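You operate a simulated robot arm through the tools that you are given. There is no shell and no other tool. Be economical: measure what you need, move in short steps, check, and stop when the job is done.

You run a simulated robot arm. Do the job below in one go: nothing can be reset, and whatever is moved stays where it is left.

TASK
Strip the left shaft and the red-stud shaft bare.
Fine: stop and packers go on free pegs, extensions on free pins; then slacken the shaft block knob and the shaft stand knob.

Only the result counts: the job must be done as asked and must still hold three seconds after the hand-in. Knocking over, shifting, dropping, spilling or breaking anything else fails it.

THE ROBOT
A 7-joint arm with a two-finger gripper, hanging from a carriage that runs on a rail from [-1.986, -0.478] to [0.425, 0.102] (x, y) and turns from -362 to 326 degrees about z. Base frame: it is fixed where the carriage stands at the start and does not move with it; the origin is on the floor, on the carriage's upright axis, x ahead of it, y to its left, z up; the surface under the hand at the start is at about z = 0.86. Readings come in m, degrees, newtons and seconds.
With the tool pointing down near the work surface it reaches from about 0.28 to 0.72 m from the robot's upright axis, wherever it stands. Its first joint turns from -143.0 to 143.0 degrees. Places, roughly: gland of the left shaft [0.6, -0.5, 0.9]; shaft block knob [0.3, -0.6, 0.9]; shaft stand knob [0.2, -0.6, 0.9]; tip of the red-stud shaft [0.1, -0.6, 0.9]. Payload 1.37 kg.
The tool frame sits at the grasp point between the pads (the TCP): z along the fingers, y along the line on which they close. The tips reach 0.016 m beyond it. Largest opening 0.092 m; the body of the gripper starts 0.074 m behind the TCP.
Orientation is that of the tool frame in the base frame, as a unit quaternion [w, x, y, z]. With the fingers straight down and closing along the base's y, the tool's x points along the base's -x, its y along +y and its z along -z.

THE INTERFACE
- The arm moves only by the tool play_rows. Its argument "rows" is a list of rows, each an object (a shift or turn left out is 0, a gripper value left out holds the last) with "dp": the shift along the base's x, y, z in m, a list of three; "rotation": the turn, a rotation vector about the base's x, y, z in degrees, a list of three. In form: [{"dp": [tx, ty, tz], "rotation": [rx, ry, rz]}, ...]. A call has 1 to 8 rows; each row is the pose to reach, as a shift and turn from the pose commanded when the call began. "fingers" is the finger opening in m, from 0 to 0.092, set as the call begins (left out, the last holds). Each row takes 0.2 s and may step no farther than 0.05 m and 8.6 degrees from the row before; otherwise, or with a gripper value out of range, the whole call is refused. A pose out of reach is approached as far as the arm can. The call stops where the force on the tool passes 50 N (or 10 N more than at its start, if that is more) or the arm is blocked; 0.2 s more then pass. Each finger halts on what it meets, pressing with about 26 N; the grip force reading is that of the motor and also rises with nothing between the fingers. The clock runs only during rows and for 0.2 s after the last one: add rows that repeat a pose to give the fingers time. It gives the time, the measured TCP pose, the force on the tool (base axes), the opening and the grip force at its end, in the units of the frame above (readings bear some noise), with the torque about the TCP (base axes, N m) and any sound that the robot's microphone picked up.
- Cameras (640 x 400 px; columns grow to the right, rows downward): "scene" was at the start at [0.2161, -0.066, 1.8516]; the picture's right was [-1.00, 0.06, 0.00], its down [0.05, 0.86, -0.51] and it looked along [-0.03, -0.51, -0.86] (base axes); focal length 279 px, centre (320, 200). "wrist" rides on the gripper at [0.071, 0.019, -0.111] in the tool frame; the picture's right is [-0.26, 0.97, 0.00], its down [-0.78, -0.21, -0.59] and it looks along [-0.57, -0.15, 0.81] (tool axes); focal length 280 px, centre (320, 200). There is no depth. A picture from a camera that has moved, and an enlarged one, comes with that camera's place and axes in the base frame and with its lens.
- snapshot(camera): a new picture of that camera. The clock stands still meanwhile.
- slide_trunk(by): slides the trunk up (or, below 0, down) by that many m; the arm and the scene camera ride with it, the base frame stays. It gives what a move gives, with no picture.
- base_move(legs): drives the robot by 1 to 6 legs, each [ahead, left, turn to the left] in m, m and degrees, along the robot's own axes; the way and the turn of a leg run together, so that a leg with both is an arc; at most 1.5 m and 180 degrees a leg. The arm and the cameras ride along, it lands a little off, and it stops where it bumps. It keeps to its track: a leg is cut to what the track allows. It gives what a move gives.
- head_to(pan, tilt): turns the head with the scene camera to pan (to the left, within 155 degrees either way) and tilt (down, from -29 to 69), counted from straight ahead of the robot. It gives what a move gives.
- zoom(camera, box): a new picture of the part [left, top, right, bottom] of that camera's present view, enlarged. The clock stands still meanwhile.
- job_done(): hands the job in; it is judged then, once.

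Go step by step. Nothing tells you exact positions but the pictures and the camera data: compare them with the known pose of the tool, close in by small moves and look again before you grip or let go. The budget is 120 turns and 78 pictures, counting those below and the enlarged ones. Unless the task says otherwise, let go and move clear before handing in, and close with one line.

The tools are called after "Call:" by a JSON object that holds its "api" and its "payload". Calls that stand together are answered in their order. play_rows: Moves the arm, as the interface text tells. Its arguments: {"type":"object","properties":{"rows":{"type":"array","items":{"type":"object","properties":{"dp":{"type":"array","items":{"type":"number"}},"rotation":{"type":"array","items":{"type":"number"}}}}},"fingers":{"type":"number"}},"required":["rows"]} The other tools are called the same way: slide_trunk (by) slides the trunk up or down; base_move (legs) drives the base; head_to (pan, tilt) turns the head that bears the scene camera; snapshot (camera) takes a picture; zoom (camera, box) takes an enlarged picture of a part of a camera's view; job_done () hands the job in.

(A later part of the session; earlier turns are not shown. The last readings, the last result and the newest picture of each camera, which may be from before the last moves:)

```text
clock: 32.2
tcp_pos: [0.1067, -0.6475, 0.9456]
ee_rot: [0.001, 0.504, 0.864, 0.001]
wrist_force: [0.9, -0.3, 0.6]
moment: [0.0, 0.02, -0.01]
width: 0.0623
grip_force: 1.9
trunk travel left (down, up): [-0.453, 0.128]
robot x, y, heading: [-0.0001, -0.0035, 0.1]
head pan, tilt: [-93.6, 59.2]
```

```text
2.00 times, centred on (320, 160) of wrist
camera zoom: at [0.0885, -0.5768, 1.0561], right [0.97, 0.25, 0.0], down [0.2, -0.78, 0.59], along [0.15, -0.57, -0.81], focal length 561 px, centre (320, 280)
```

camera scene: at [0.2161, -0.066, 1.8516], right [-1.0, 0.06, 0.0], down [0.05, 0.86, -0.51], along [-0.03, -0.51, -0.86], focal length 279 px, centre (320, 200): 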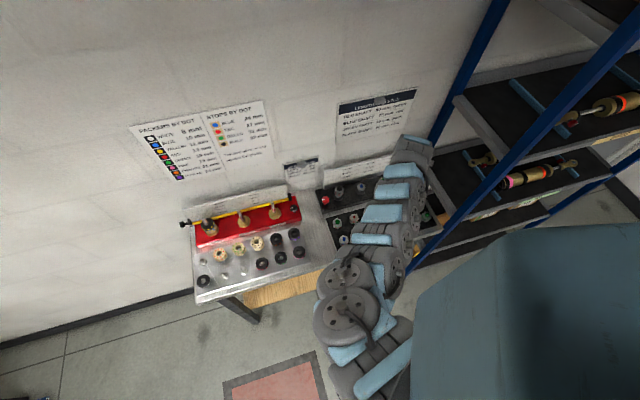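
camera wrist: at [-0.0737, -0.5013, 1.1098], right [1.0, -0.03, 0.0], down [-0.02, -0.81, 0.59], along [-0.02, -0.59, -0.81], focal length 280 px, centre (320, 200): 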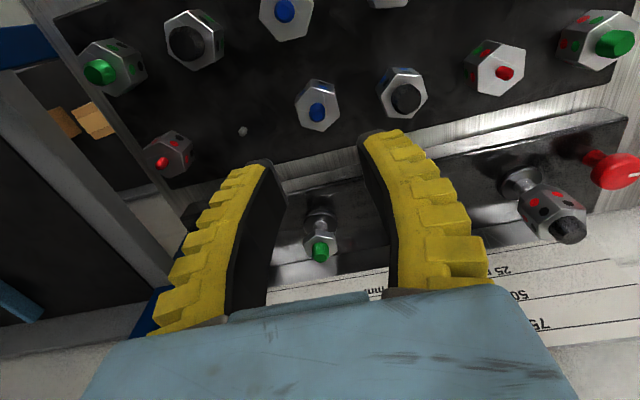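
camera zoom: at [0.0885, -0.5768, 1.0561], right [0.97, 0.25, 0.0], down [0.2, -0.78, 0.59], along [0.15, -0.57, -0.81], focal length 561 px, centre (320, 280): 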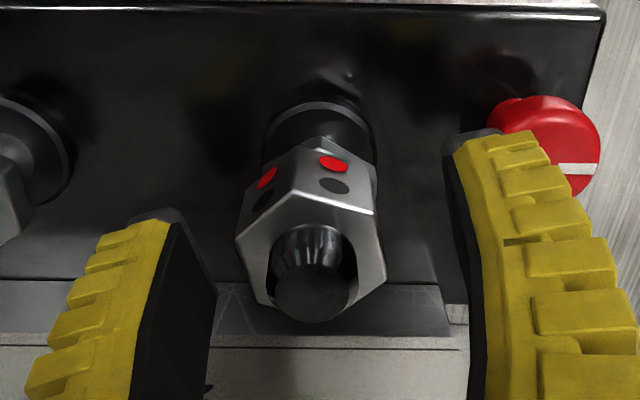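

Height and centring match the first grip; I close and lift gently.

Call:
{"api": "play_rows", "payload": {"fingers": 0.02, "rows": [{"dp": [0, 0, 0]}, {"dp": [0, 0, 0]}, {"dp": [0, 0, 0]}, {"dp": [0, 0, 0]}]}}

Call:
{"api": "play_rows", "payload": {"rows": [{"dp": [0, 0, 0.002]}, {"dp": [0, 0, 0.005]}, {"dp": [0, 0, 0.008]}, {"dp": [0, 0, 0.012]}, {"dp": [0, 0, 0.012]}]}}

Call:
{"api": "zoom", "payload": {"camera": "wrist", "box": [200, 60, 440, 260]}}

```text
clock: 33.2
tcp_pos: [0.1068, -0.6489, 0.947]
ee_rot: [0.0, 0.504, 0.864, -0.001]
wrist_force: [-0.6, 1.5, 7.6]
moment: [0.02, -0.1, 0.01]
width: 0.0267
grip_force: 26.3
trunk travel left (down, up): [-0.453, 0.128]
robot x, y, heading: [0.0003, -0.0006, -0.2]
head pan, tilt: [-93.6, 59.2]
```

```text
clock: 34.4
tcp_pos: [0.1067, -0.6485, 0.9562]
ee_rot: [0.0, 0.503, 0.864, 0.0]
wrist_force: [-0.3, 0.9, -0.6]
moment: [0.04, -0.02, 0.0]
width: 0.0255
grip_force: 26.0
trunk travel left (down, up): [-0.453, 0.128]
robot x, y, heading: [0.0041, -0.0022, -0.0]
head pan, tilt: [-93.6, 59.2]
```

```text
2.00 times, centred on (320, 160) of wrist
camera zoom: at [0.089, -0.5779, 1.0675], right [0.97, 0.25, 0.0], down [0.2, -0.78, 0.59], along [0.15, -0.57, -0.81], focal length 561 px, centre (320, 280)
```

zoom: 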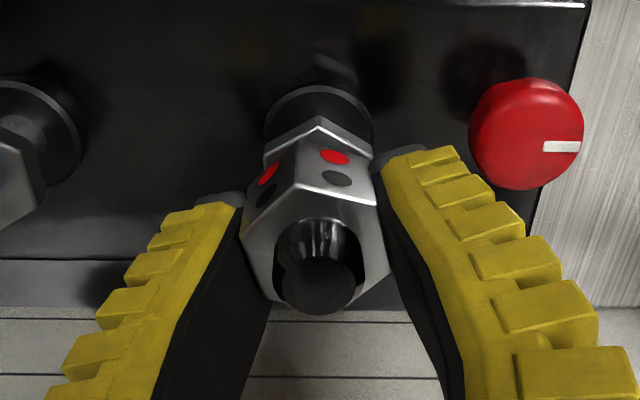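

There is another hex edge under the piece now lifted; I lift clear and look at what remains on the shaft.

Call:
{"api": "play_rows", "payload": {"rows": [{"dp": [0, 0, 0.02]}, {"dp": [0, 0, 0.045]}, {"dp": [-0.02, 0.04, 0.06]}, {"dp": [-0.02, 0.085, 0.06]}, {"dp": [-0.02, 0.085, 0.06]}]}}

Call:
{"api": "snapshot", "payload": {"camera": "wrist"}}

```text
clock: 35.6
tcp_pos: [0.0848, -0.5632, 1.0181]
ee_rot: [0.002, 0.505, 0.863, 0.001]
wrist_force: [-3.3, 4.7, -7.0]
moment: [-0.39, -0.32, 0.02]
width: 0.0249
grip_force: 26.1
trunk travel left (down, up): [-0.453, 0.128]
robot x, y, heading: [0.0012, -0.001, -0.2]
head pan, tilt: [-93.6, 59.2]
```

```text
42 pictures are left
camera wrist: at [0.0669, -0.4916, 1.1286], right [0.97, 0.25, 0.0], down [0.2, -0.78, 0.59], along [0.15, -0.57, -0.81], focal length 280 px, centre (320, 200)
```

wrist: 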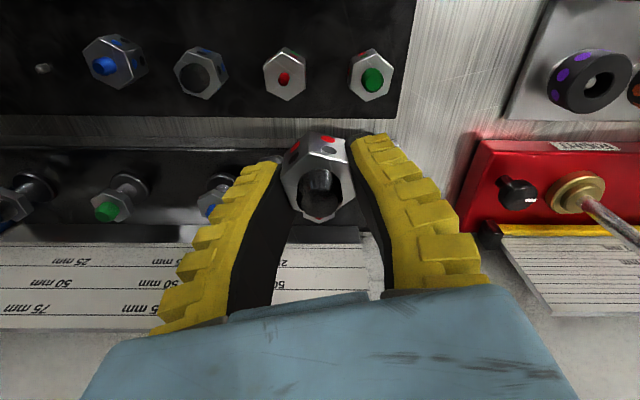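

The force has changed (-7 N down with some moment), so something longer may be hanging from the piece. I look at it before moving on.

Call:
{"api": "zoom", "payload": {"camera": "wrist", "box": [230, 100, 420, 230]}}

Call:
{"api": "zoom", "payload": {"camera": "scene", "box": [290, 130, 450, 250]}}

Call:
{"api": "play_rows", "payload": {"rows": [{"dp": [0, 0, 0]}]}}

```text
3.08 times, centred on (325, 165) of wrist
camera zoom: at [0.0669, -0.4916, 1.1286], right [0.97, 0.25, 0.0], down [0.2, -0.78, 0.59], along [0.15, -0.57, -0.81], focal length 863 px, centre (305, 308)
```

zoom: 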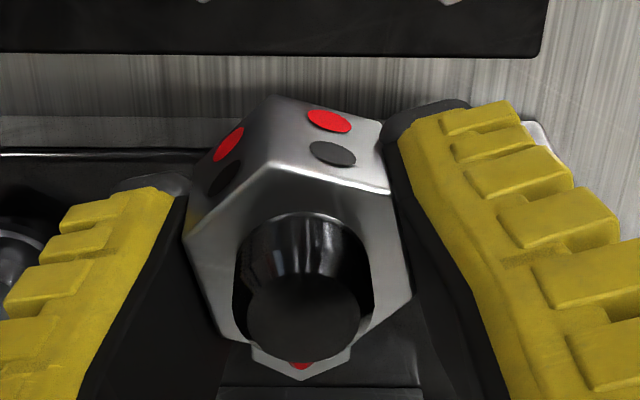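

```text
3.33 times, centred on (370, 190) of scene
camera zoom: at [0.2161, -0.0652, 1.7913], right [-1.0, 0.06, 0.0], down [0.05, 0.86, -0.51], along [-0.03, -0.51, -0.86], focal length 929 px, centre (153, 233)
```

zoom: 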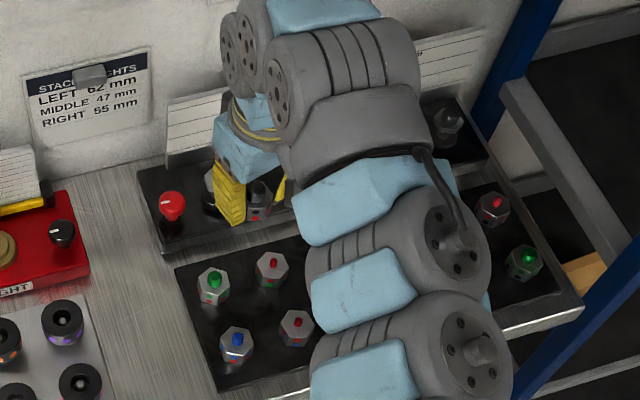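

```text
clock: 36.0
tcp_pos: [0.0828, -0.5618, 1.0157]
ee_rot: [0.0, 0.504, 0.864, 0.0]
wrist_force: [-0.1, -0.5, -0.8]
moment: [-0.02, 0.04, 0.03]
width: 0.0249
grip_force: 26.3
trunk travel left (down, up): [-0.453, 0.128]
robot x, y, heading: [0.0003, -0.0016, 0.1]
head pan, tilt: [-93.6, 59.2]
```

The force settled to normal (just motion), and a bare red stud remains on the shaft. I carry this second piece above pin B, turning the hand back 16°.

Call:
{"api": "play_rows", "payload": {"rows": [{"dp": [-0.03, 0.0, 0.01], "rotation": [0, 0, -4]}, {"dp": [-0.065, 0.0, 0.01], "rotation": [0, 0, -8]}, {"dp": [-0.1, 0, 0.01], "rotation": [0, 0, -12]}, {"dp": [-0.14, -0.01, 0.01], "rotation": [0, 0, -16]}, {"dp": [-0.18, -0.02, 0.0], "rotation": [0, 0, -16]}, {"dp": [-0.22, -0.028, -0.01], "rotation": [0, 0, -16]}, {"dp": [-0.22, -0.028, -0.03], "rotation": [0, 0, -16]}, {"dp": [-0.22, -0.028, -0.03], "rotation": [0, 0, -16]}]}}

Call:
{"api": "play_rows", "payload": {"rows": [{"dp": [0, 0, 0]}]}}

Call:
{"api": "zoom", "payload": {"camera": "wrist", "box": [220, 60, 420, 220]}}

```text
clock: 37.8
tcp_pos: [-0.1321, -0.5913, 0.9864]
ee_rot: [-0.001, 0.619, 0.785, 0.001]
wrist_force: [0.2, -0.1, -0.9]
moment: [0.0, 0.04, -0.02]
width: 0.0251
grip_force: 26.1
trunk travel left (down, up): [-0.453, 0.128]
robot x, y, heading: [0.0036, -0.0023, 0.1]
head pan, tilt: [-93.6, 59.2]
```

```text
clock: 38.2
tcp_pos: [-0.1314, -0.5916, 0.9857]
ee_rot: [0.0, 0.619, 0.785, 0.001]
wrist_force: [0.1, 0.0, -1.4]
moment: [-0.03, -0.01, -0.02]
width: 0.025
grip_force: 25.9
trunk travel left (down, up): [-0.453, 0.128]
robot x, y, heading: [-0.0013, -0.0007, -0.1]
head pan, tilt: [-93.6, 59.2]
```

```text
2.50 times, centred on (320, 140) of wrist
camera zoom: at [-0.1302, -0.5182, 1.0977], right [1.0, -0.03, 0.0], down [-0.02, -0.81, 0.59], along [-0.02, -0.59, -0.81], focal length 701 px, centre (320, 350)
```

zoom: 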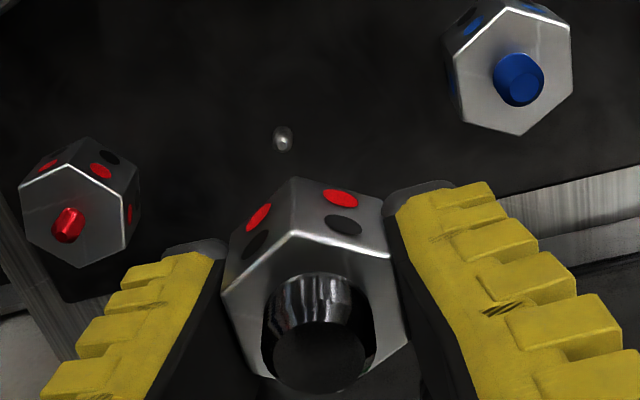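

Pin B is about 11 mm to -x from the held piece. I shift and lower a little for a second fix.

Call:
{"api": "play_rows", "payload": {"rows": [{"dp": [-0.0105, 0.0, -0.008]}, {"dp": [-0.0105, 0.0, -0.02]}, {"dp": [-0.0105, 0.0, -0.02]}, {"dp": [-0.0105, 0.0, -0.02]}]}}

Call:
{"api": "zoom", "payload": {"camera": "wrist", "box": [220, 60, 420, 220]}}

```text
clock: 39.2
tcp_pos: [-0.1445, -0.5901, 0.9674]
ee_rot: [-0.001, 0.619, 0.785, 0.001]
wrist_force: [0.5, 0.3, -0.6]
moment: [0.02, -0.06, 0.0]
width: 0.0251
grip_force: 26.0
trunk travel left (down, up): [-0.453, 0.128]
robot x, y, heading: [-0.0019, -0.0004, -0.3]
head pan, tilt: [-93.6, 59.2]
```

```text
2.50 times, centred on (320, 140) of wrist
camera zoom: at [-0.1415, -0.517, 1.0782], right [1.0, -0.03, 0.0], down [-0.02, -0.81, 0.59], along [-0.02, -0.59, -0.81], focal length 701 px, centre (320, 350)
```

zoom: 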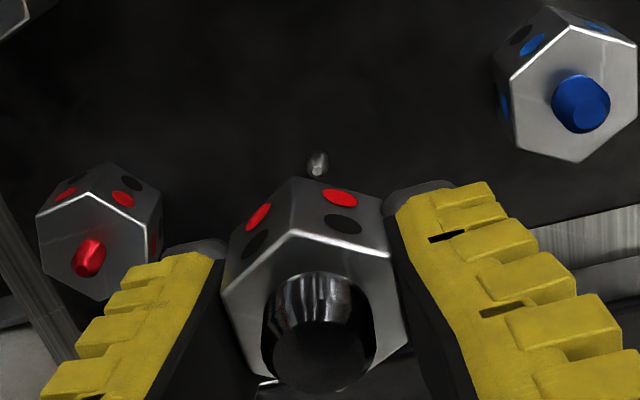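

Only about 1–2 mm to +y remains to correct. I lower over the pin, watching force.

Call:
{"api": "play_rows", "payload": {"rows": [{"dp": [0, 0.0014, -0.02]}, {"dp": [0, 0.0014, -0.035]}, {"dp": [0, 0.0014, -0.048]}, {"dp": [0, 0.0014, -0.058]}, {"dp": [0, 0.0014, -0.058]}]}}

Call:
{"api": "play_rows", "payload": {"rows": [{"dp": [0, 0, -0.004]}, {"dp": [0, 0, -0.008]}, {"dp": [0, 0, -0.008]}]}}

```text
clock: 40.4
tcp_pos: [-0.1435, -0.5896, 0.9095]
ee_rot: [0.0, 0.619, 0.785, 0.001]
wrist_force: [0.0, 0.3, -0.5]
moment: [-0.01, 0.01, -0.02]
width: 0.0251
grip_force: 25.9
trunk travel left (down, up): [-0.453, 0.128]
robot x, y, heading: [0.0028, -0.0031, 0.0]
head pan, tilt: [-93.6, 59.2]
```

```text
clock: 41.2
tcp_pos: [-0.1433, -0.5902, 0.901]
ee_rot: [0.0, 0.619, 0.785, 0.0]
wrist_force: [0.5, 0.8, -0.6]
moment: [0.02, 0.0, -0.03]
width: 0.0246
grip_force: 26.0
trunk travel left (down, up): [-0.453, 0.128]
robot x, y, heading: [-0.0028, -0.0009, 0.1]
head pan, tilt: [-93.6, 59.2]
```

Call:
{"api": "play_rows", "payload": {"rows": [{"dp": [0, 0, -0.003]}, {"dp": [0, 0, -0.006]}, {"dp": [0, 0, -0.006]}]}}

Call:
{"api": "play_rows", "payload": {"rows": [{"dp": [0, 0, -0.002]}, {"dp": [0, 0, -0.003]}, {"dp": [0, 0, -0.003]}]}}

Call:
{"api": "zoom", "payload": {"camera": "wrist", "box": [160, 80, 520, 300]}}

```text
clock: 42.0
tcp_pos: [-0.1444, -0.5933, 0.8956]
ee_rot: [0.0, 0.62, 0.785, -0.002]
wrist_force: [0.7, -0.1, 14.8]
moment: [-0.08, -0.01, 0.02]
width: 0.0267
grip_force: 25.8
trunk travel left (down, up): [-0.453, 0.128]
robot x, y, heading: [0.0026, 0.0006, 0.0]
head pan, tilt: [-93.6, 59.2]
```

```text
clock: 42.8
tcp_pos: [-0.1434, -0.5932, 0.8928]
ee_rot: [0.0, 0.619, 0.785, -0.002]
wrist_force: [-0.2, -4.0, 15.3]
moment: [-0.13, -0.01, 0.0]
width: 0.0261
grip_force: 25.4
trunk travel left (down, up): [-0.453, 0.128]
robot x, y, heading: [-0.0001, 0.0019, -0.0]
head pan, tilt: [-93.6, 59.2]
```

```text
1.78 times, centred on (340, 190) of wrist
camera zoom: at [-0.1417, -0.52, 1.0035], right [1.0, -0.03, 0.0], down [-0.02, -0.81, 0.59], along [-0.02, -0.59, -0.81], focal length 498 px, centre (284, 218)
```

zoom: 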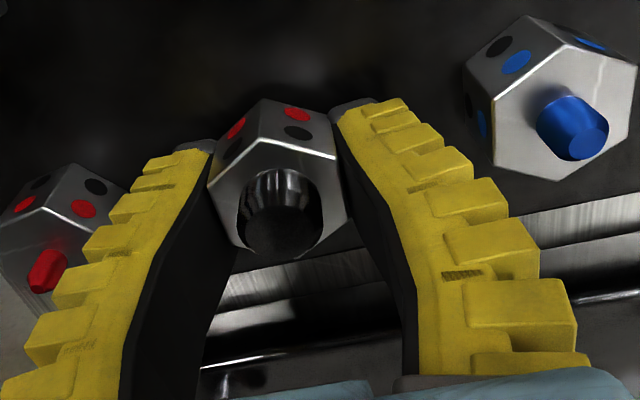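

It has seated like the first. I release with a small opening and rise.

Call:
{"api": "play_rows", "payload": {"fingers": 0.036, "rows": [{"dp": [0, 0, 0.003]}, {"dp": [0, 0, 0.003]}, {"dp": [0, 0, 0.003]}]}}

Call:
{"api": "play_rows", "payload": {"rows": [{"dp": [0, 0, 0.02]}, {"dp": [0, 0, 0.05]}, {"dp": [0, 0, 0.08]}, {"dp": [0, 0, 0.12]}, {"dp": [0.04, 0.03, 0.14]}, {"dp": [0.08, 0.06, 0.14]}, {"dp": [0.08, 0.06, 0.14]}]}}

Call:
{"api": "snapshot", "payload": {"camera": "wrist"}}

```text
clock: 43.6
tcp_pos: [-0.1437, -0.5902, 0.8947]
ee_rot: [0.0, 0.619, 0.786, 0.0]
wrist_force: [0.1, -0.1, -0.5]
moment: [0.02, -0.01, 0.01]
width: 0.0394
grip_force: 2.5
trunk travel left (down, up): [-0.453, 0.128]
robot x, y, heading: [-0.0012, 0.0029, 0.0]
head pan, tilt: [-93.6, 59.2]
```

```text
refused: row 5 steps farther than a row can; nothing moved
```

```text
36 pictures are left
camera wrist: at [-0.1413, -0.5174, 1.0052], right [1.0, -0.03, 0.0], down [-0.02, -0.81, 0.59], along [-0.02, -0.59, -0.81], focal length 280 px, centre (320, 200)
```

wrist: 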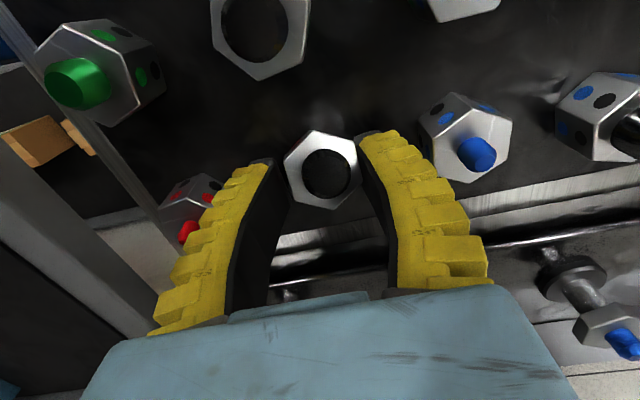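

After release this piece looks tilted toward the camera. I enlarge before moving.

Call:
{"api": "zoom", "payload": {"camera": "wrist", "box": [240, 100, 400, 230]}}

```text
3.08 times, centred on (320, 165) of wrist
camera zoom: at [-0.1413, -0.5174, 1.0052], right [1.0, -0.03, 0.0], down [-0.02, -0.81, 0.59], along [-0.02, -0.59, -0.81], focal length 863 px, centre (320, 308)
```

zoom: 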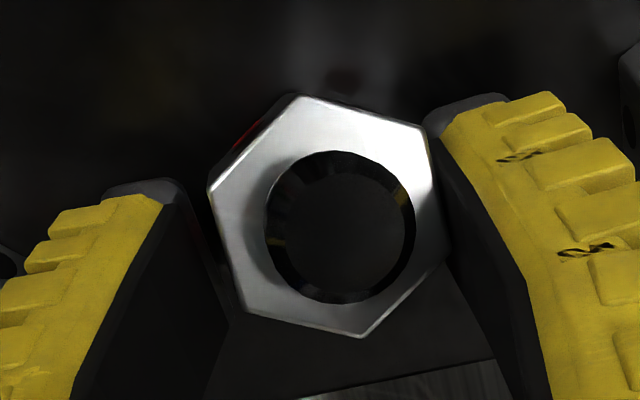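

The piece is leaning about 35° toward the room, so it is not properly on the pin. I grip it again and lift to look at it and the pin.

Call:
{"api": "play_rows", "payload": {"fingers": 0.015, "rows": [{"dp": [0, 0, 0]}, {"dp": [0, 0, 0]}, {"dp": [0, 0, 0]}, {"dp": [0, 0, 0.0]}]}}

Call:
{"api": "play_rows", "payload": {"rows": [{"dp": [0, 0, 0.01]}, {"dp": [0, 0, 0.03]}, {"dp": [0, 0, 0.06]}, {"dp": [0, 0, 0.09]}, {"dp": [0, 0, 0.09]}]}}

Call:
{"api": "snapshot", "payload": {"camera": "wrist"}}

```text
clock: 44.6
tcp_pos: [-0.1425, -0.5918, 0.8944]
ee_rot: [0.0, 0.619, 0.786, 0.0]
wrist_force: [0.9, 1.7, 8.9]
moment: [0.03, 0.02, 0.01]
width: 0.0256
grip_force: 26.4
trunk travel left (down, up): [-0.453, 0.128]
robot x, y, heading: [-0.0006, -0.0033, -0.2]
head pan, tilt: [-93.6, 59.2]
```

```text
clock: 45.8
tcp_pos: [-0.1427, -0.5919, 0.9855]
ee_rot: [0.001, 0.619, 0.786, -0.001]
wrist_force: [-0.2, 0.1, 0.0]
moment: [-0.02, 0.0, 0.01]
width: 0.0237
grip_force: 25.8
trunk travel left (down, up): [-0.453, 0.128]
robot x, y, heading: [0.0018, 0.0007, 0.3]
head pan, tilt: [-93.6, 59.2]
```

```text
34 pictures are left
camera wrist: at [-0.1402, -0.5183, 1.0967], right [1.0, -0.03, 0.0], down [-0.02, -0.81, 0.59], along [-0.02, -0.59, -0.81], focal length 280 px, centre (320, 200)
```

wrist: 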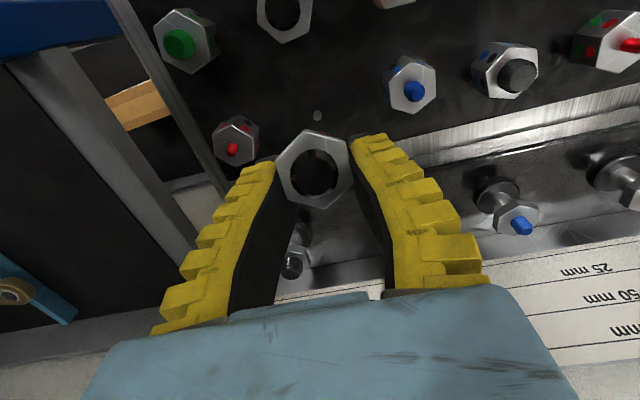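

The pin is bare and the piece is held tilted. I check whether the first one on pin A is seated like its neighbours.

Call:
{"api": "zoom", "payload": {"camera": "wrist", "box": [280, 0, 580, 190]}}

```text
2.11 times, centred on (430, 95) of wrist
camera zoom: at [-0.1402, -0.5183, 1.0967], right [1.0, -0.03, 0.0], down [-0.02, -0.81, 0.59], along [-0.02, -0.59, -0.81], focal length 590 px, centre (88, 421)
```

zoom: 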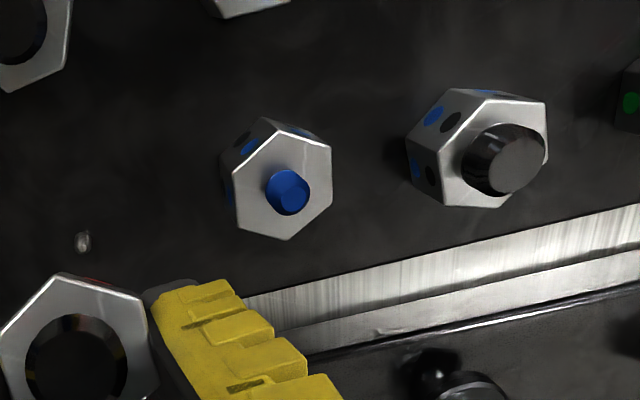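

The stud colours differ in diameter: this piece has the slim red socket, so it needs about 1 mm accuracy, and my pin height estimate was too high. I will set it upright on the bare bench strip near (0.195,-0.47) first, to re-grip it straight.

Call:
{"api": "play_rows", "payload": {"rows": [{"dp": [0.03, 0.03, 0.02]}, {"dp": [0.065, 0.06, 0.03]}, {"dp": [0.105, 0.085, 0.03]}, {"dp": [0.145, 0.105, 0.03]}, {"dp": [0.19, 0.122, 0.03]}, {"dp": [0.235, 0.122, 0.03]}, {"dp": [0.28, 0.122, 0.03]}, {"dp": [0.32, 0.122, 0.03]}]}}

Call:
{"api": "play_rows", "payload": {"rows": [{"dp": [0.018, 0, -0.02]}, {"dp": [0.018, 0, -0.05]}, {"dp": [0.018, 0, -0.08]}, {"dp": [0.018, 0, -0.08]}]}}

Call:
{"api": "snapshot", "payload": {"camera": "wrist"}}

```text
clock: 47.6
tcp_pos: [0.1697, -0.5379, 0.9916]
ee_rot: [-0.001, 0.619, 0.785, 0.001]
wrist_force: [-1.2, -0.5, -0.8]
moment: [0.02, -0.05, 0.05]
width: 0.0234
grip_force: 26.3
out of reach, approached as far as the arm can: row 2, 3, 4, 5, 6, 7, 8
trunk travel left (down, up): [-0.453, 0.128]
robot x, y, heading: [0.0017, 0.0036, -0.3]
head pan, tilt: [-93.6, 59.2]
```

```text
clock: 48.6
tcp_pos: [0.1865, -0.5359, 0.9136]
ee_rot: [0.0, 0.619, 0.785, -0.001]
wrist_force: [-0.2, 0.3, -0.6]
moment: [-0.01, -0.02, -0.02]
width: 0.0234
grip_force: 26.1
trunk travel left (down, up): [-0.453, 0.128]
robot x, y, heading: [0.003, 0.001, 0.3]
head pan, tilt: [-93.6, 59.2]
```

```text
32 pictures are left
camera wrist: at [0.189, -0.4625, 1.0236], right [1.0, -0.03, 0.0], down [-0.02, -0.81, 0.59], along [-0.02, -0.59, -0.81], focal length 280 px, centre (320, 200)
```

wrist: 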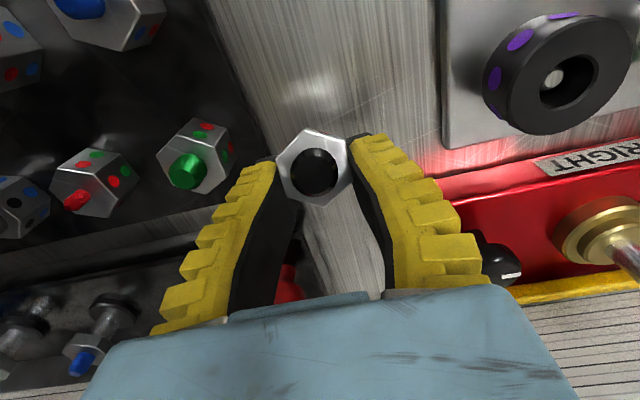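

I am over the bare strip; I move 4 cm toward the room and lower until the piece touches the bench.

Call:
{"api": "play_rows", "payload": {"rows": [{"dp": [0.005, 0.04, 0]}, {"dp": [0.005, 0.04, -0.018]}, {"dp": [0.005, 0.04, -0.022]}, {"dp": [0.005, 0.04, -0.026]}, {"dp": [0.005, 0.04, -0.03]}, {"dp": [0.005, 0.04, -0.033]}, {"dp": [0.005, 0.04, -0.033]}]}}

```text
clock: 50.2
tcp_pos: [0.1907, -0.4982, 0.8822]
ee_rot: [0.001, 0.619, 0.786, -0.001]
wrist_force: [-1.7, -1.2, 15.1]
moment: [0.3, 0.13, 0.02]
width: 0.0261
grip_force: 25.7
trunk travel left (down, up): [-0.453, 0.128]
robot x, y, heading: [0.0026, 0.0001, 0.0]
head pan, tilt: [-93.6, 59.2]
```

Call:
{"api": "play_rows", "payload": {"rows": [{"dp": [0, 0, -0.002]}, {"dp": [0, 0, -0.003]}, {"dp": [0, 0, -0.003]}]}}

Call:
{"api": "play_rows", "payload": {"fingers": 0.05, "rows": [{"dp": [0, 0, 0.003]}, {"dp": [0, 0, 0.003]}, {"dp": [0, 0, 0.003]}, {"dp": [0, 0, 0.003]}]}}

Call:
{"api": "zoom", "payload": {"camera": "wrist", "box": [220, 60, 420, 220]}}

```text
clock: 51.0
tcp_pos: [0.1909, -0.4984, 0.8793]
ee_rot: [0.001, 0.619, 0.785, -0.001]
wrist_force: [0.1, -2.2, 15.8]
moment: [0.31, 0.07, 0.0]
width: 0.0254
grip_force: 25.8
trunk travel left (down, up): [-0.453, 0.128]
robot x, y, heading: [-0.0005, -0.0008, 0.1]
head pan, tilt: [-93.6, 59.2]
```

```text
clock: 52.0
tcp_pos: [0.1904, -0.4962, 0.8797]
ee_rot: [0.001, 0.618, 0.786, 0.0]
wrist_force: [0.0, 0.8, -0.1]
moment: [0.0, -0.04, -0.06]
width: 0.0524
grip_force: 1.8
trunk travel left (down, up): [-0.453, 0.128]
robot x, y, heading: [0.0002, -0.0006, 0.1]
head pan, tilt: [-93.6, 59.2]
```

```text
2.50 times, centred on (320, 140) of wrist
camera zoom: at [0.1927, -0.4224, 0.9911], right [1.0, -0.03, 0.0], down [-0.02, -0.81, 0.59], along [-0.02, -0.59, -0.81], focal length 701 px, centre (320, 350)
```

zoom: 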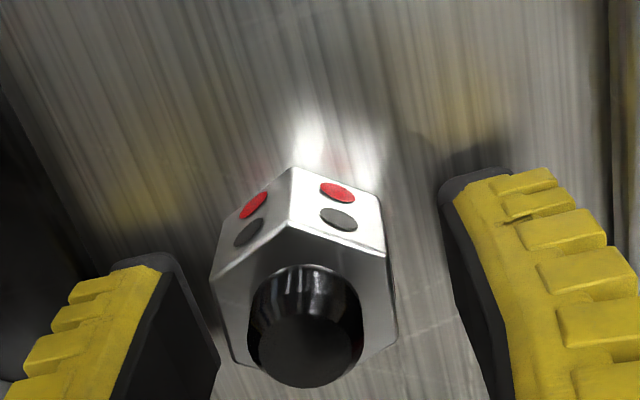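

The piece now stands upright. I centre on it (7.5 mm toward the room), raise 6 mm and grip properly.

Call:
{"api": "play_rows", "payload": {"rows": [{"dp": [-0.0018, 0.0075, 0.006]}, {"dp": [-0.0018, 0.0075, 0.006]}]}}

Call:
{"api": "play_rows", "payload": {"fingers": 0.015, "rows": [{"dp": [0, 0, 0]}, {"dp": [0, 0, 0]}, {"dp": [0, 0, 0]}, {"dp": [0, 0, 0]}]}}

Call:
{"api": "play_rows", "payload": {"rows": [{"dp": [0, 0, 0.02]}, {"dp": [0, 0, 0.06]}, {"dp": [0, 0, 0.1]}, {"dp": [0, 0, 0.1]}]}}

Call:
{"api": "zoom", "payload": {"camera": "wrist", "box": [220, 60, 420, 220]}}

```text
clock: 52.6
tcp_pos: [0.1879, -0.4877, 0.8859]
ee_rot: [0.0, 0.619, 0.785, 0.001]
wrist_force: [-0.2, 0.6, -0.4]
moment: [-0.01, 0.01, 0.01]
width: 0.0526
grip_force: 2.7
trunk travel left (down, up): [-0.453, 0.128]
robot x, y, heading: [-0.0032, 0.0004, 0.0]
head pan, tilt: [-93.6, 59.2]
```

```text
clock: 53.6
tcp_pos: [0.1884, -0.4882, 0.8867]
ee_rot: [0.0, 0.62, 0.785, 0.001]
wrist_force: [-1.1, 4.4, 11.3]
moment: [0.14, 0.16, -0.03]
width: 0.0274
grip_force: 25.8
trunk travel left (down, up): [-0.453, 0.128]
robot x, y, heading: [-0.0022, -0.0011, 0.0]
head pan, tilt: [-93.6, 59.2]
```

```text
clock: 54.6
tcp_pos: [0.1944, -0.5313, 0.9886]
ee_rot: [-0.002, 0.619, 0.785, 0.001]
wrist_force: [0.2, 0.4, 0.1]
moment: [0.02, -0.06, -0.03]
width: 0.0254
grip_force: 25.9
out of reach, approached as far as the arm can: row 2, 3, 4
trunk travel left (down, up): [-0.453, 0.128]
robot x, y, heading: [0.0022, -0.0018, -0.1]
head pan, tilt: [-93.6, 59.2]
```

```text
2.50 times, centred on (320, 140) of wrist
camera zoom: at [0.1961, -0.4598, 1.0999], right [1.0, -0.03, 0.0], down [-0.02, -0.81, 0.59], along [-0.02, -0.59, -0.81], focal length 701 px, centre (320, 350)
```

zoom: 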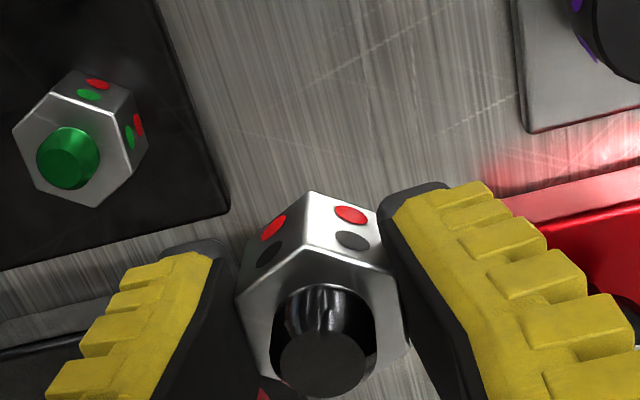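

It is held upright now. Recomputing with exact camera angles: pin tips are at z≈0.873 and pin B at about (-0.1446,-0.598). I carry it there for a final visual check.

Call:
{"api": "play_rows", "payload": {"rows": [{"dp": [-0.04, 0, 0]}, {"dp": [-0.08, 0, 0]}, {"dp": [-0.12, -0.01, 0]}, {"dp": [-0.16, -0.02, 0]}, {"dp": [-0.2, -0.03, 0]}, {"dp": [-0.24, -0.04, 0]}, {"dp": [-0.28, -0.05, 0]}, {"dp": [-0.32, -0.06, -0.01]}]}}

Call:
{"api": "play_rows", "payload": {"rows": [{"dp": [0, 0, 0]}]}}

```text
clock: 56.4
tcp_pos: [-0.122, -0.5933, 0.9809]
ee_rot: [0.001, 0.618, 0.786, -0.001]
wrist_force: [0.9, -0.6, -0.2]
moment: [0.04, 0.07, 0.01]
width: 0.0253
grip_force: 26.2
out of reach, approached as far as the arm can: row 1, 2
trunk travel left (down, up): [-0.453, 0.128]
robot x, y, heading: [-0.0006, -0.0016, 0.1]
head pan, tilt: [-93.6, 59.2]
```

```text
clock: 56.8
tcp_pos: [-0.1218, -0.5943, 0.9805]
ee_rot: [0.0, 0.618, 0.786, 0.0]
wrist_force: [0.1, 0.1, -1.0]
moment: [-0.02, 0.02, 0.01]
width: 0.0253
grip_force: 26.3
trunk travel left (down, up): [-0.453, 0.128]
robot x, y, heading: [-0.0008, -0.0002, 0.2]
head pan, tilt: [-93.6, 59.2]
```

Call:
{"api": "play_rows", "payload": {"rows": [{"dp": [-0.015, -0.002, -0.006]}, {"dp": [-0.023, -0.002, -0.01]}, {"dp": [-0.023, -0.002, -0.01]}, {"dp": [-0.023, -0.002, -0.01]}]}}

Call:
{"api": "zoom", "payload": {"camera": "wrist", "box": [260, 80, 380, 220]}}

```text
clock: 57.8
tcp_pos: [-0.1462, -0.5934, 0.9698]
ee_rot: [0.0, 0.62, 0.785, 0.001]
wrist_force: [-0.5, -0.3, -1.5]
moment: [0.0, 0.04, 0.01]
width: 0.0249
grip_force: 26.3
trunk travel left (down, up): [-0.453, 0.128]
robot x, y, heading: [0.0006, 0.0008, -0.0]
head pan, tilt: [-93.6, 59.2]
```

```text
2.86 times, centred on (320, 150) of wrist
camera zoom: at [-0.1439, -0.5202, 1.081], right [1.0, -0.03, 0.0], down [-0.02, -0.81, 0.59], along [-0.02, -0.59, -0.81], focal length 801 px, centre (320, 343)
```

zoom: 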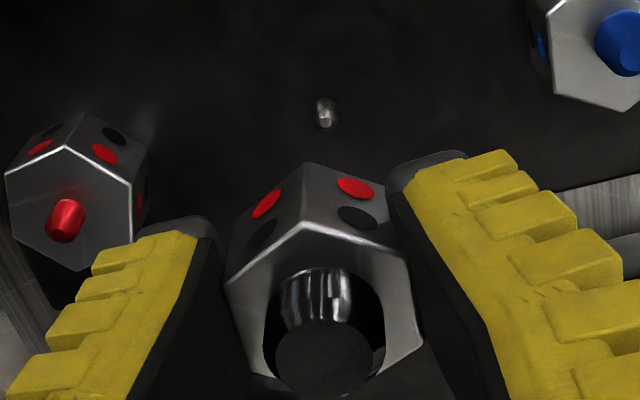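

The pin is clearly visible, about 10 mm tall. Remaining offset is roughly (+1, -1.5) mm with ±2 mm doubt along y, so I lower carefully and feel for contact.

Call:
{"api": "play_rows", "payload": {"rows": [{"dp": [0.0008, -0.0015, -0.02]}, {"dp": [0.0008, -0.0015, -0.04]}, {"dp": [0.0008, -0.0015, -0.055]}, {"dp": [0.0008, -0.0015, -0.062]}, {"dp": [0.0008, -0.0015, -0.062]}]}}

Call:
{"api": "play_rows", "payload": {"rows": [{"dp": [0, 0, -0.0015]}, {"dp": [0, 0, -0.003]}, {"dp": [0, 0, -0.003]}]}}

Call:
{"api": "play_rows", "payload": {"rows": [{"dp": [0, 0, -0.0015]}, {"dp": [0, 0, -0.003]}, {"dp": [0, 0, -0.003]}]}}

```text
clock: 59.0
tcp_pos: [-0.1454, -0.5946, 0.9061]
ee_rot: [0.0, 0.619, 0.785, 0.0]
wrist_force: [-0.2, -0.2, -0.9]
moment: [-0.01, -0.02, 0.03]
width: 0.0254
grip_force: 25.9
trunk travel left (down, up): [-0.453, 0.128]
robot x, y, heading: [0.0023, -0.0025, 0.1]
head pan, tilt: [-93.6, 59.2]
```

```text
clock: 59.8
tcp_pos: [-0.1452, -0.595, 0.9031]
ee_rot: [0.0, 0.619, 0.785, 0.0]
wrist_force: [0.5, -0.5, -0.3]
moment: [-0.04, 0.0, 0.02]
width: 0.025
grip_force: 26.2
trunk travel left (down, up): [-0.453, 0.128]
robot x, y, heading: [0.0007, -0.0016, -0.2]
head pan, tilt: [-93.6, 59.2]
```

```text
clock: 60.6
tcp_pos: [-0.1456, -0.5944, 0.8993]
ee_rot: [0.0, 0.619, 0.786, 0.0]
wrist_force: [0.2, 0.2, -0.8]
moment: [0.01, -0.03, 0.02]
width: 0.0248
grip_force: 25.5
trunk travel left (down, up): [-0.453, 0.128]
robot x, y, heading: [0.0007, 0.0006, 0.1]
head pan, tilt: [-93.6, 59.2]
```

Call:
{"api": "play_rows", "payload": {"rows": [{"dp": [0, 0, -0.001]}, {"dp": [0, 0, -0.002]}, {"dp": [0, 0, -0.002]}]}}

Call:
{"api": "play_rows", "payload": {"rows": [{"dp": [0, 0, -0.001]}, {"dp": [0, 0, -0.002]}, {"dp": [0, 0, -0.002]}]}}

```text
clock: 61.4
tcp_pos: [-0.1448, -0.595, 0.8982]
ee_rot: [0.0, 0.619, 0.786, 0.001]
wrist_force: [0.8, 0.9, -1.2]
moment: [0.02, -0.01, 0.03]
width: 0.0248
grip_force: 26.2
trunk travel left (down, up): [-0.453, 0.128]
robot x, y, heading: [0.002, -0.0034, 0.2]
head pan, tilt: [-93.6, 59.2]
```

```text
clock: 62.2
tcp_pos: [-0.1449, -0.5946, 0.8977]
ee_rot: [0.0, 0.619, 0.786, 0.0]
wrist_force: [-0.7, 1.4, 4.4]
moment: [0.07, 0.1, -0.01]
width: 0.0254
grip_force: 26.3
trunk travel left (down, up): [-0.453, 0.128]
robot x, y, heading: [0.0007, 0.0012, 0.2]
head pan, tilt: [-93.6, 59.2]
```

Light contact at the pin-tip height; the moment suggests the pin lies toward -x,+y of the bore. I lift 2 mm, shift and probe again.

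Call:
{"api": "play_rows", "payload": {"rows": [{"dp": [0, 0, 0.002]}, {"dp": [-0.001, 0.0015, 0.002]}, {"dp": [-0.001, 0.0015, 0.0]}, {"dp": [-0.001, 0.0015, -0.001]}, {"dp": [-0.001, 0.0015, -0.001]}]}}

```text
clock: 63.4
tcp_pos: [-0.1471, -0.5939, 0.8954]
ee_rot: [0.0, 0.619, 0.785, -0.001]
wrist_force: [1.9, 3.7, 15.2]
moment: [0.17, 0.0, -0.02]
width: 0.0266
grip_force: 26.2
trunk travel left (down, up): [-0.453, 0.128]
robot x, y, heading: [0.001, 0.0018, -0.2]
head pan, tilt: [-93.6, 59.2]
```

Contact again at the same height with an ambiguous moment; I look to judge whether this is the pin rim or already the plate.

Call:
{"api": "play_rows", "payload": {"rows": [{"dp": [0, 0, 0.002]}, {"dp": [0, 0, 0.002]}]}}

Call:
{"api": "zoom", "payload": {"camera": "wrist", "box": [160, 70, 480, 270]}}

```text
clock: 64.0
tcp_pos: [-0.1462, -0.5931, 0.896]
ee_rot: [0.0, 0.619, 0.785, 0.0]
wrist_force: [-0.4, -0.6, 0.2]
moment: [-0.05, -0.01, 0.02]
width: 0.0251
grip_force: 26.2
trunk travel left (down, up): [-0.453, 0.128]
robot x, y, heading: [-0.0022, 0.0004, 0.1]
head pan, tilt: [-93.6, 59.2]
```

```text
2.00 times, centred on (320, 170) of wrist
camera zoom: at [-0.1441, -0.5201, 1.0075], right [1.0, -0.03, 0.0], down [-0.02, -0.81, 0.59], along [-0.02, -0.59, -0.81], focal length 561 px, centre (320, 260)
```

zoom: 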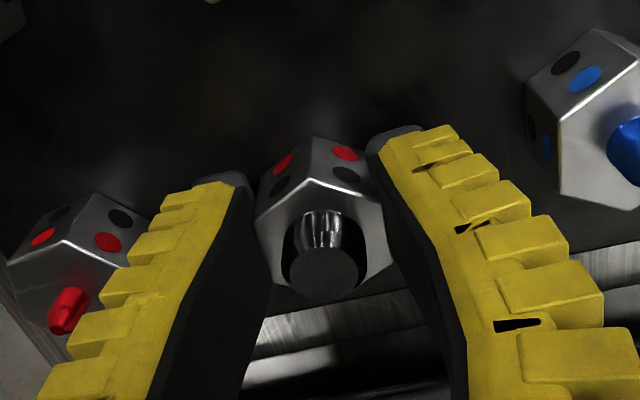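

Height relative to neighbours suggests it is nearly at the plate, so the pin may be inside. I test by nudging sideways 3 mm and reading the force.

Call:
{"api": "play_rows", "payload": {"rows": [{"dp": [0.0015, 0, 0]}, {"dp": [0.003, 0, 0]}, {"dp": [0.003, 0, 0]}]}}

Call:
{"api": "play_rows", "payload": {"rows": [{"dp": [-0.003, 0, 0]}, {"dp": [-0.006, 0, 0]}, {"dp": [-0.006, 0, 0]}]}}

```text
clock: 64.8
tcp_pos: [-0.1449, -0.5925, 0.897]
ee_rot: [0.0, 0.619, 0.785, 0.001]
wrist_force: [-2.0, 0.5, 0.3]
moment: [-0.01, 0.08, -0.01]
width: 0.0247
grip_force: 26.2
trunk travel left (down, up): [-0.453, 0.128]
robot x, y, heading: [0.0025, -0.0007, 0.0]
head pan, tilt: [-93.6, 59.2]
```

```text
clock: 65.6
tcp_pos: [-0.1477, -0.5942, 0.8982]
ee_rot: [0.001, 0.62, 0.785, 0.0]
wrist_force: [4.5, 0.9, 0.4]
moment: [0.02, -0.1, 0.03]
width: 0.0246
grip_force: 26.1
trunk travel left (down, up): [-0.453, 0.128]
robot x, y, heading: [-0.0013, -0.002, -0.1]
head pan, tilt: [-93.6, 59.2]
```

Resistance both ways: the pin is inside the bore. I centre, lower to light contact and release.

Call:
{"api": "play_rows", "payload": {"rows": [{"dp": [0.0037, 0, 0]}, {"dp": [0.0037, 0, -0.001]}, {"dp": [0.0037, 0, -0.002]}, {"dp": [0.0037, 0, -0.002]}]}}

Call:
{"api": "play_rows", "payload": {"fingers": 0.036, "rows": [{"dp": [0, 0, 0.0005]}, {"dp": [0, 0, 0.0005]}, {"dp": [0, 0, 0.0005]}]}}

Call:
{"api": "zoom", "payload": {"camera": "wrist", "box": [160, 70, 480, 270]}}

```text
clock: 66.6
tcp_pos: [-0.1453, -0.5938, 0.8958]
ee_rot: [-0.001, 0.619, 0.786, -0.001]
wrist_force: [-0.3, 2.5, 15.9]
moment: [-0.06, -0.03, -0.03]
width: 0.0259
grip_force: 26.0
trunk travel left (down, up): [-0.453, 0.128]
robot x, y, heading: [-0.0022, -0.001, 0.2]
head pan, tilt: [-93.6, 59.2]
```

```text
clock: 67.4
tcp_pos: [-0.1455, -0.5941, 0.8954]
ee_rot: [0.0, 0.619, 0.785, 0.0]
wrist_force: [0.3, 0.2, 0.1]
moment: [0.02, 0.01, 0.05]
width: 0.0395
grip_force: 2.4
trunk travel left (down, up): [-0.453, 0.128]
robot x, y, heading: [0.0002, 0.0011, -0.1]
head pan, tilt: [-93.6, 59.2]
```

```text
2.00 times, centred on (320, 170) of wrist
camera zoom: at [-0.1431, -0.5198, 1.0062], right [1.0, -0.03, 0.0], down [-0.02, -0.81, 0.59], along [-0.02, -0.59, -0.81], focal length 561 px, centre (320, 260)
```

zoom: 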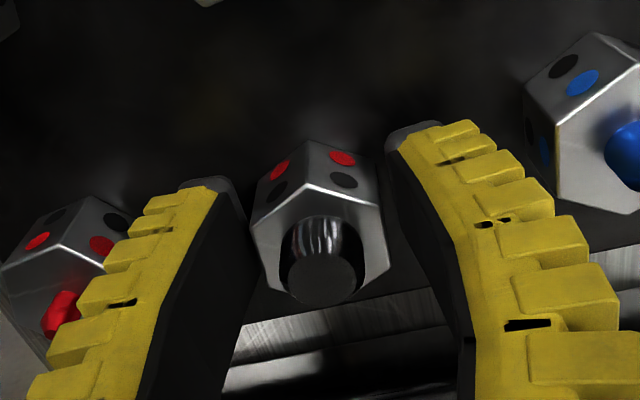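

It stands upright on its pin. I rise straight up and check both from above.

Call:
{"api": "play_rows", "payload": {"rows": [{"dp": [0, 0, 0.02]}, {"dp": [0, 0, 0.05]}, {"dp": [0, 0, 0.08]}, {"dp": [0, 0, 0.12]}, {"dp": [0.035, 0.0, 0.13]}, {"dp": [0.07, 0.0, 0.13]}, {"dp": [0.07, 0.0, 0.13]}]}}

Call:
{"api": "snapshot", "payload": {"camera": "wrist"}}

```text
clock: 69.0
tcp_pos: [-0.0752, -0.595, 1.0256]
ee_rot: [0.0, 0.619, 0.785, 0.0]
wrist_force: [0.2, -0.1, -0.2]
moment: [-0.02, -0.01, -0.01]
width: 0.0394
grip_force: 2.6
trunk travel left (down, up): [-0.453, 0.128]
robot x, y, heading: [0.0, 0.0019, -0.2]
head pan, tilt: [-93.6, 59.2]
```

```text
26 pictures are left
camera wrist: at [-0.0739, -0.5212, 1.136], right [1.0, -0.03, 0.0], down [-0.02, -0.81, 0.59], along [-0.02, -0.59, -0.81], focal length 280 px, centre (320, 200)
```

wrist: 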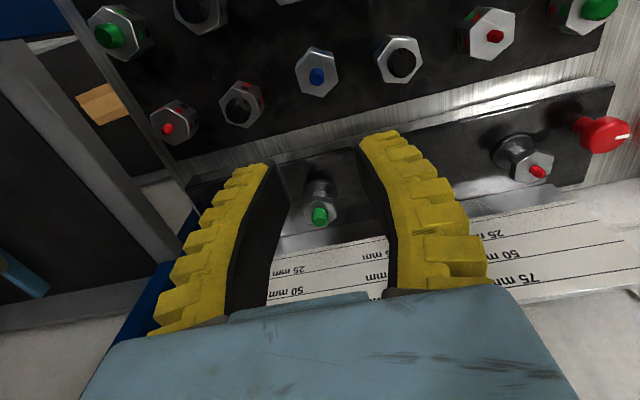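

The first piece on pin A looks offset; I enlarge to see whether it sits flat.

Call:
{"api": "zoom", "payload": {"camera": "wrist", "box": [200, 20, 460, 140]}}

```text
2.46 times, centred on (330, 80) of wrist
camera zoom: at [-0.0739, -0.5212, 1.136], right [1.0, -0.03, 0.0], down [-0.02, -0.81, 0.59], along [-0.02, -0.59, -0.81], focal length 690 px, centre (295, 495)
```

zoom: 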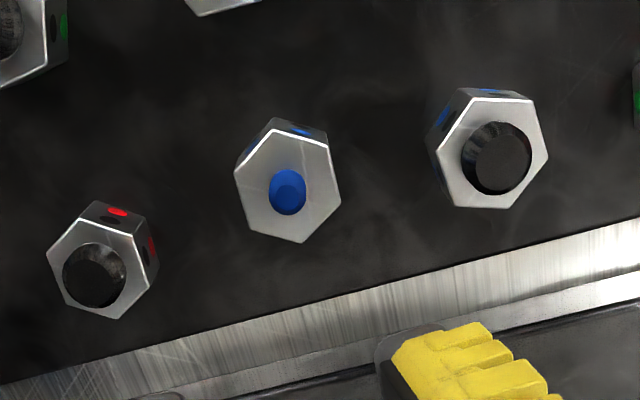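

It is upright with the pin inside its wide bore, but about 7–8 mm off-centre. I re-grip it gently, lift 3 mm and centre it on pin A.

Call:
{"api": "play_rows", "payload": {"fingers": 0.043, "rows": [{"dp": [-0.002, 0.02, 0]}, {"dp": [-0.002, 0.0205, -0.04]}, {"dp": [-0.002, 0.0205, -0.08]}, {"dp": [-0.002, 0.0205, -0.11]}, {"dp": [-0.002, 0.0205, -0.132]}, {"dp": [-0.002, 0.0205, -0.132]}]}}

Call:
{"api": "zoom", "payload": {"camera": "wrist", "box": [200, 60, 440, 240]}}

```text
clock: 70.4
tcp_pos: [-0.0777, -0.5746, 0.8936]
ee_rot: [0.0, 0.619, 0.785, -0.001]
wrist_force: [-0.3, -0.5, 0.3]
moment: [0.0, -0.05, -0.03]
width: 0.0461
grip_force: 2.0
trunk travel left (down, up): [-0.453, 0.128]
robot x, y, heading: [0.0017, 0.0004, -0.2]
head pan, tilt: [-93.6, 59.2]
```

```text
2.22 times, centred on (320, 150) of wrist
camera zoom: at [-0.0755, -0.501, 1.0045], right [1.0, -0.03, 0.0], down [-0.02, -0.81, 0.59], along [-0.02, -0.59, -0.81], focal length 623 px, centre (320, 311)
```

zoom: 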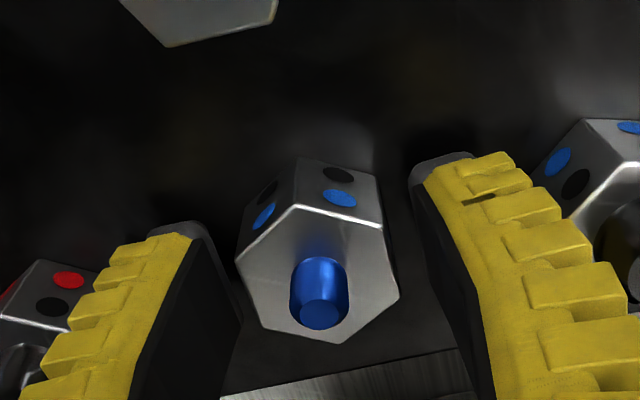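

Well placed; I grip, lift 3 mm and shift toward the pin centre, reading the force.

Call:
{"api": "play_rows", "payload": {"fingers": 0.015, "rows": [{"dp": [0, 0, 0]}, {"dp": [0, 0, 0]}, {"dp": [0, 0, 0]}, {"dp": [0, 0, 0.003]}, {"dp": [0, 0, 0.003]}]}}

Call:
{"api": "play_rows", "payload": {"rows": [{"dp": [0, -0.002, 0]}, {"dp": [0, -0.004, 0]}, {"dp": [0, -0.006, 0]}, {"dp": [0, -0.0075, 0]}, {"dp": [0, -0.0075, 0]}]}}

```text
clock: 71.6
tcp_pos: [-0.0773, -0.5761, 0.8973]
ee_rot: [-0.001, 0.619, 0.785, -0.001]
wrist_force: [-1.3, -3.8, -2.5]
moment: [-0.07, 0.02, 0.0]
width: 0.0249
grip_force: 26.3
trunk travel left (down, up): [-0.453, 0.128]
robot x, y, heading: [0.0013, 0.0017, 0.1]
head pan, tilt: [-93.6, 59.2]
```

```text
clock: 72.8
tcp_pos: [-0.0778, -0.5803, 0.8967]
ee_rot: [0.0, 0.619, 0.785, 0.0]
wrist_force: [0.7, 0.3, 0.5]
moment: [0.04, 0.05, -0.01]
width: 0.0233
grip_force: 25.9
trunk travel left (down, up): [-0.453, 0.128]
robot x, y, heading: [0.0013, -0.0017, -0.1]
head pan, tilt: [-93.6, 59.2]
```

It moved freely off the bore wall. I lower, release and rise.

Call:
{"api": "play_rows", "payload": {"rows": [{"dp": [0, 0, -0.002]}, {"dp": [0, 0, -0.0035]}, {"dp": [0, 0, -0.0035]}]}}

Call:
{"api": "play_rows", "payload": {"fingers": 0.043, "rows": [{"dp": [0, 0, 0]}, {"dp": [0, 0, 0]}, {"dp": [0, 0, 0]}, {"dp": [0, 0, 0.03]}, {"dp": [0, 0, 0.07]}, {"dp": [0, 0, 0.11]}, {"dp": [0, 0, 0.13]}, {"dp": [0, 0.0, 0.13]}]}}

Call:
{"api": "snapshot", "payload": {"camera": "wrist"}}

```text
clock: 73.6
tcp_pos: [-0.0772, -0.5806, 0.8932]
ee_rot: [0.0, 0.619, 0.786, -0.001]
wrist_force: [0.3, 1.8, 17.0]
moment: [0.08, 0.05, 0.01]
width: 0.0259
grip_force: 26.4
trunk travel left (down, up): [-0.453, 0.128]
robot x, y, heading: [0.0022, 0.0001, -0.1]
head pan, tilt: [-93.6, 59.2]
```

```text
clock: 75.4
tcp_pos: [-0.0776, -0.5812, 1.0213]
ee_rot: [0.0, 0.619, 0.785, 0.0]
wrist_force: [0.1, 0.5, 0.4]
moment: [-0.02, -0.04, -0.01]
width: 0.0465
grip_force: 2.2
trunk travel left (down, up): [-0.453, 0.128]
robot x, y, heading: [0.0037, 0.0001, 0.3]
head pan, tilt: [-93.6, 59.2]
```

```text
23 pictures are left
camera wrist: at [-0.0754, -0.5081, 1.133], right [1.0, -0.03, 0.0], down [-0.02, -0.81, 0.59], along [-0.02, -0.59, -0.81], focal length 280 px, centre (320, 200)
```

wrist: 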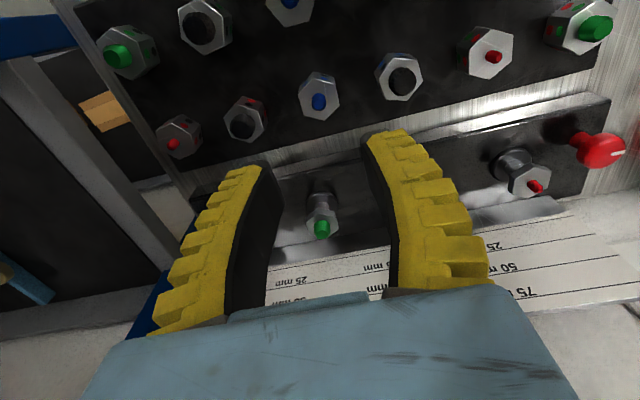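

Both extensions sit in line with their row and the red stud is bare. Next the left shaft: I raise the trunk and drive along the rail toward it.

Call:
{"api": "slide_trunk", "payload": {"by": 0.06}}

Call:
{"api": "base_move", "payload": {"legs": [[0.33, 0.08, 0]]}}

Call:
{"api": "snapshot", "payload": {"camera": "wrist"}}

Call:
{"api": "snapshot", "payload": {"camera": "scene"}}

```text
clock: 76.4
tcp_pos: [-0.0789, -0.5818, 1.082]
ee_rot: [-0.001, 0.62, 0.785, 0.0]
wrist_force: [-0.1, 0.6, -0.1]
moment: [-0.02, -0.02, 0.0]
width: 0.0463
grip_force: 2.6
trunk travel left (down, up): [-0.513, 0.068]
robot x, y, heading: [0.0006, -0.001, -0.1]
head pan, tilt: [-93.6, 59.2]
```

```text
clock: 78.6
tcp_pos: [0.2477, -0.5031, 1.0821]
ee_rot: [0.001, 0.618, 0.786, 0.0]
wrist_force: [-0.7, -0.9, -0.3]
moment: [-0.01, -0.02, 0.02]
width: 0.0464
grip_force: 2.6
trunk travel left (down, up): [-0.513, 0.068]
robot x, y, heading: [0.3227, 0.0779, 0.2]
head pan, tilt: [-93.6, 59.2]
```

```text
22 pictures are left
camera wrist: at [0.2499, -0.4302, 1.1929], right [1.0, -0.03, 0.0], down [-0.02, -0.81, 0.59], along [-0.02, -0.59, -0.81], focal length 280 px, centre (320, 200)
```

wrist: 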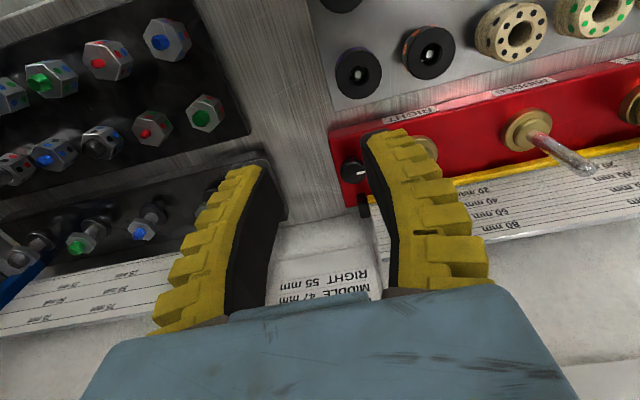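

```text
21 pictures are left
camera scene: at [0.5407, 0.0125, 1.8516], right [-1.0, 0.06, 0.0], down [0.05, 0.86, -0.51], along [-0.03, -0.51, -0.86], focal length 279 px, centre (320, 200)
```

scene: 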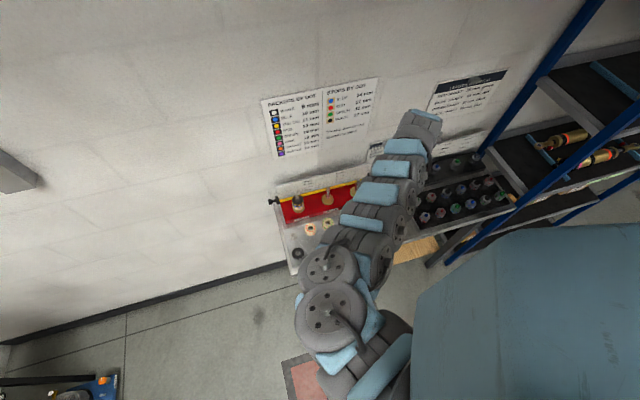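

The left shaft tip should be near (0.593,-0.529,0.986). I move above it.

Call:
{"api": "play_rows", "payload": {"fingers": 0.08, "rows": [{"dp": [0.045, 0.01, 0]}, {"dp": [0.09, 0.01, 0]}, {"dp": [0.135, 0.01, 0]}, {"dp": [0.18, 0.01, 0]}, {"dp": [0.225, 0.01, 0]}, {"dp": [0.27, 0.0, 0]}, {"dp": [0.31, -0.01, 0]}, {"dp": [0.345, -0.026, -0.01]}]}}

Call:
{"api": "snapshot", "payload": {"camera": "wrist"}}

```text
clock: 80.4
tcp_pos: [0.5944, -0.5267, 1.0715]
ee_rot: [0.0, 0.618, 0.786, 0.001]
wrist_force: [-0.5, -0.3, -0.6]
moment: [-0.03, -0.07, -0.03]
width: 0.0815
grip_force: 0.6
trunk travel left (down, up): [-0.513, 0.068]
robot x, y, heading: [0.3258, 0.0801, -0.2]
head pan, tilt: [-93.6, 59.2]
```

```text
20 pictures are left
camera wrist: at [0.5972, -0.4542, 1.1828], right [1.0, -0.03, 0.0], down [-0.02, -0.81, 0.59], along [-0.02, -0.59, -0.81], focal length 280 px, centre (320, 200)
```

wrist: 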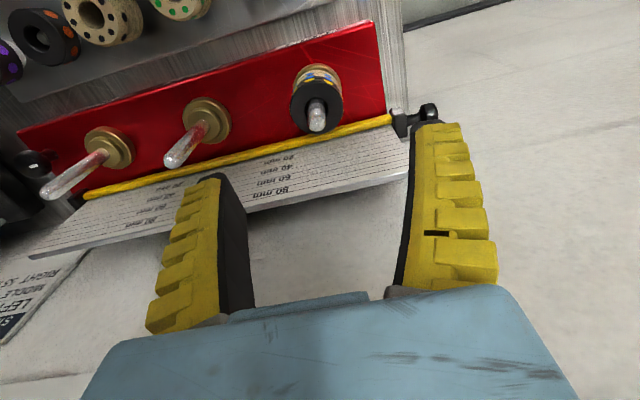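

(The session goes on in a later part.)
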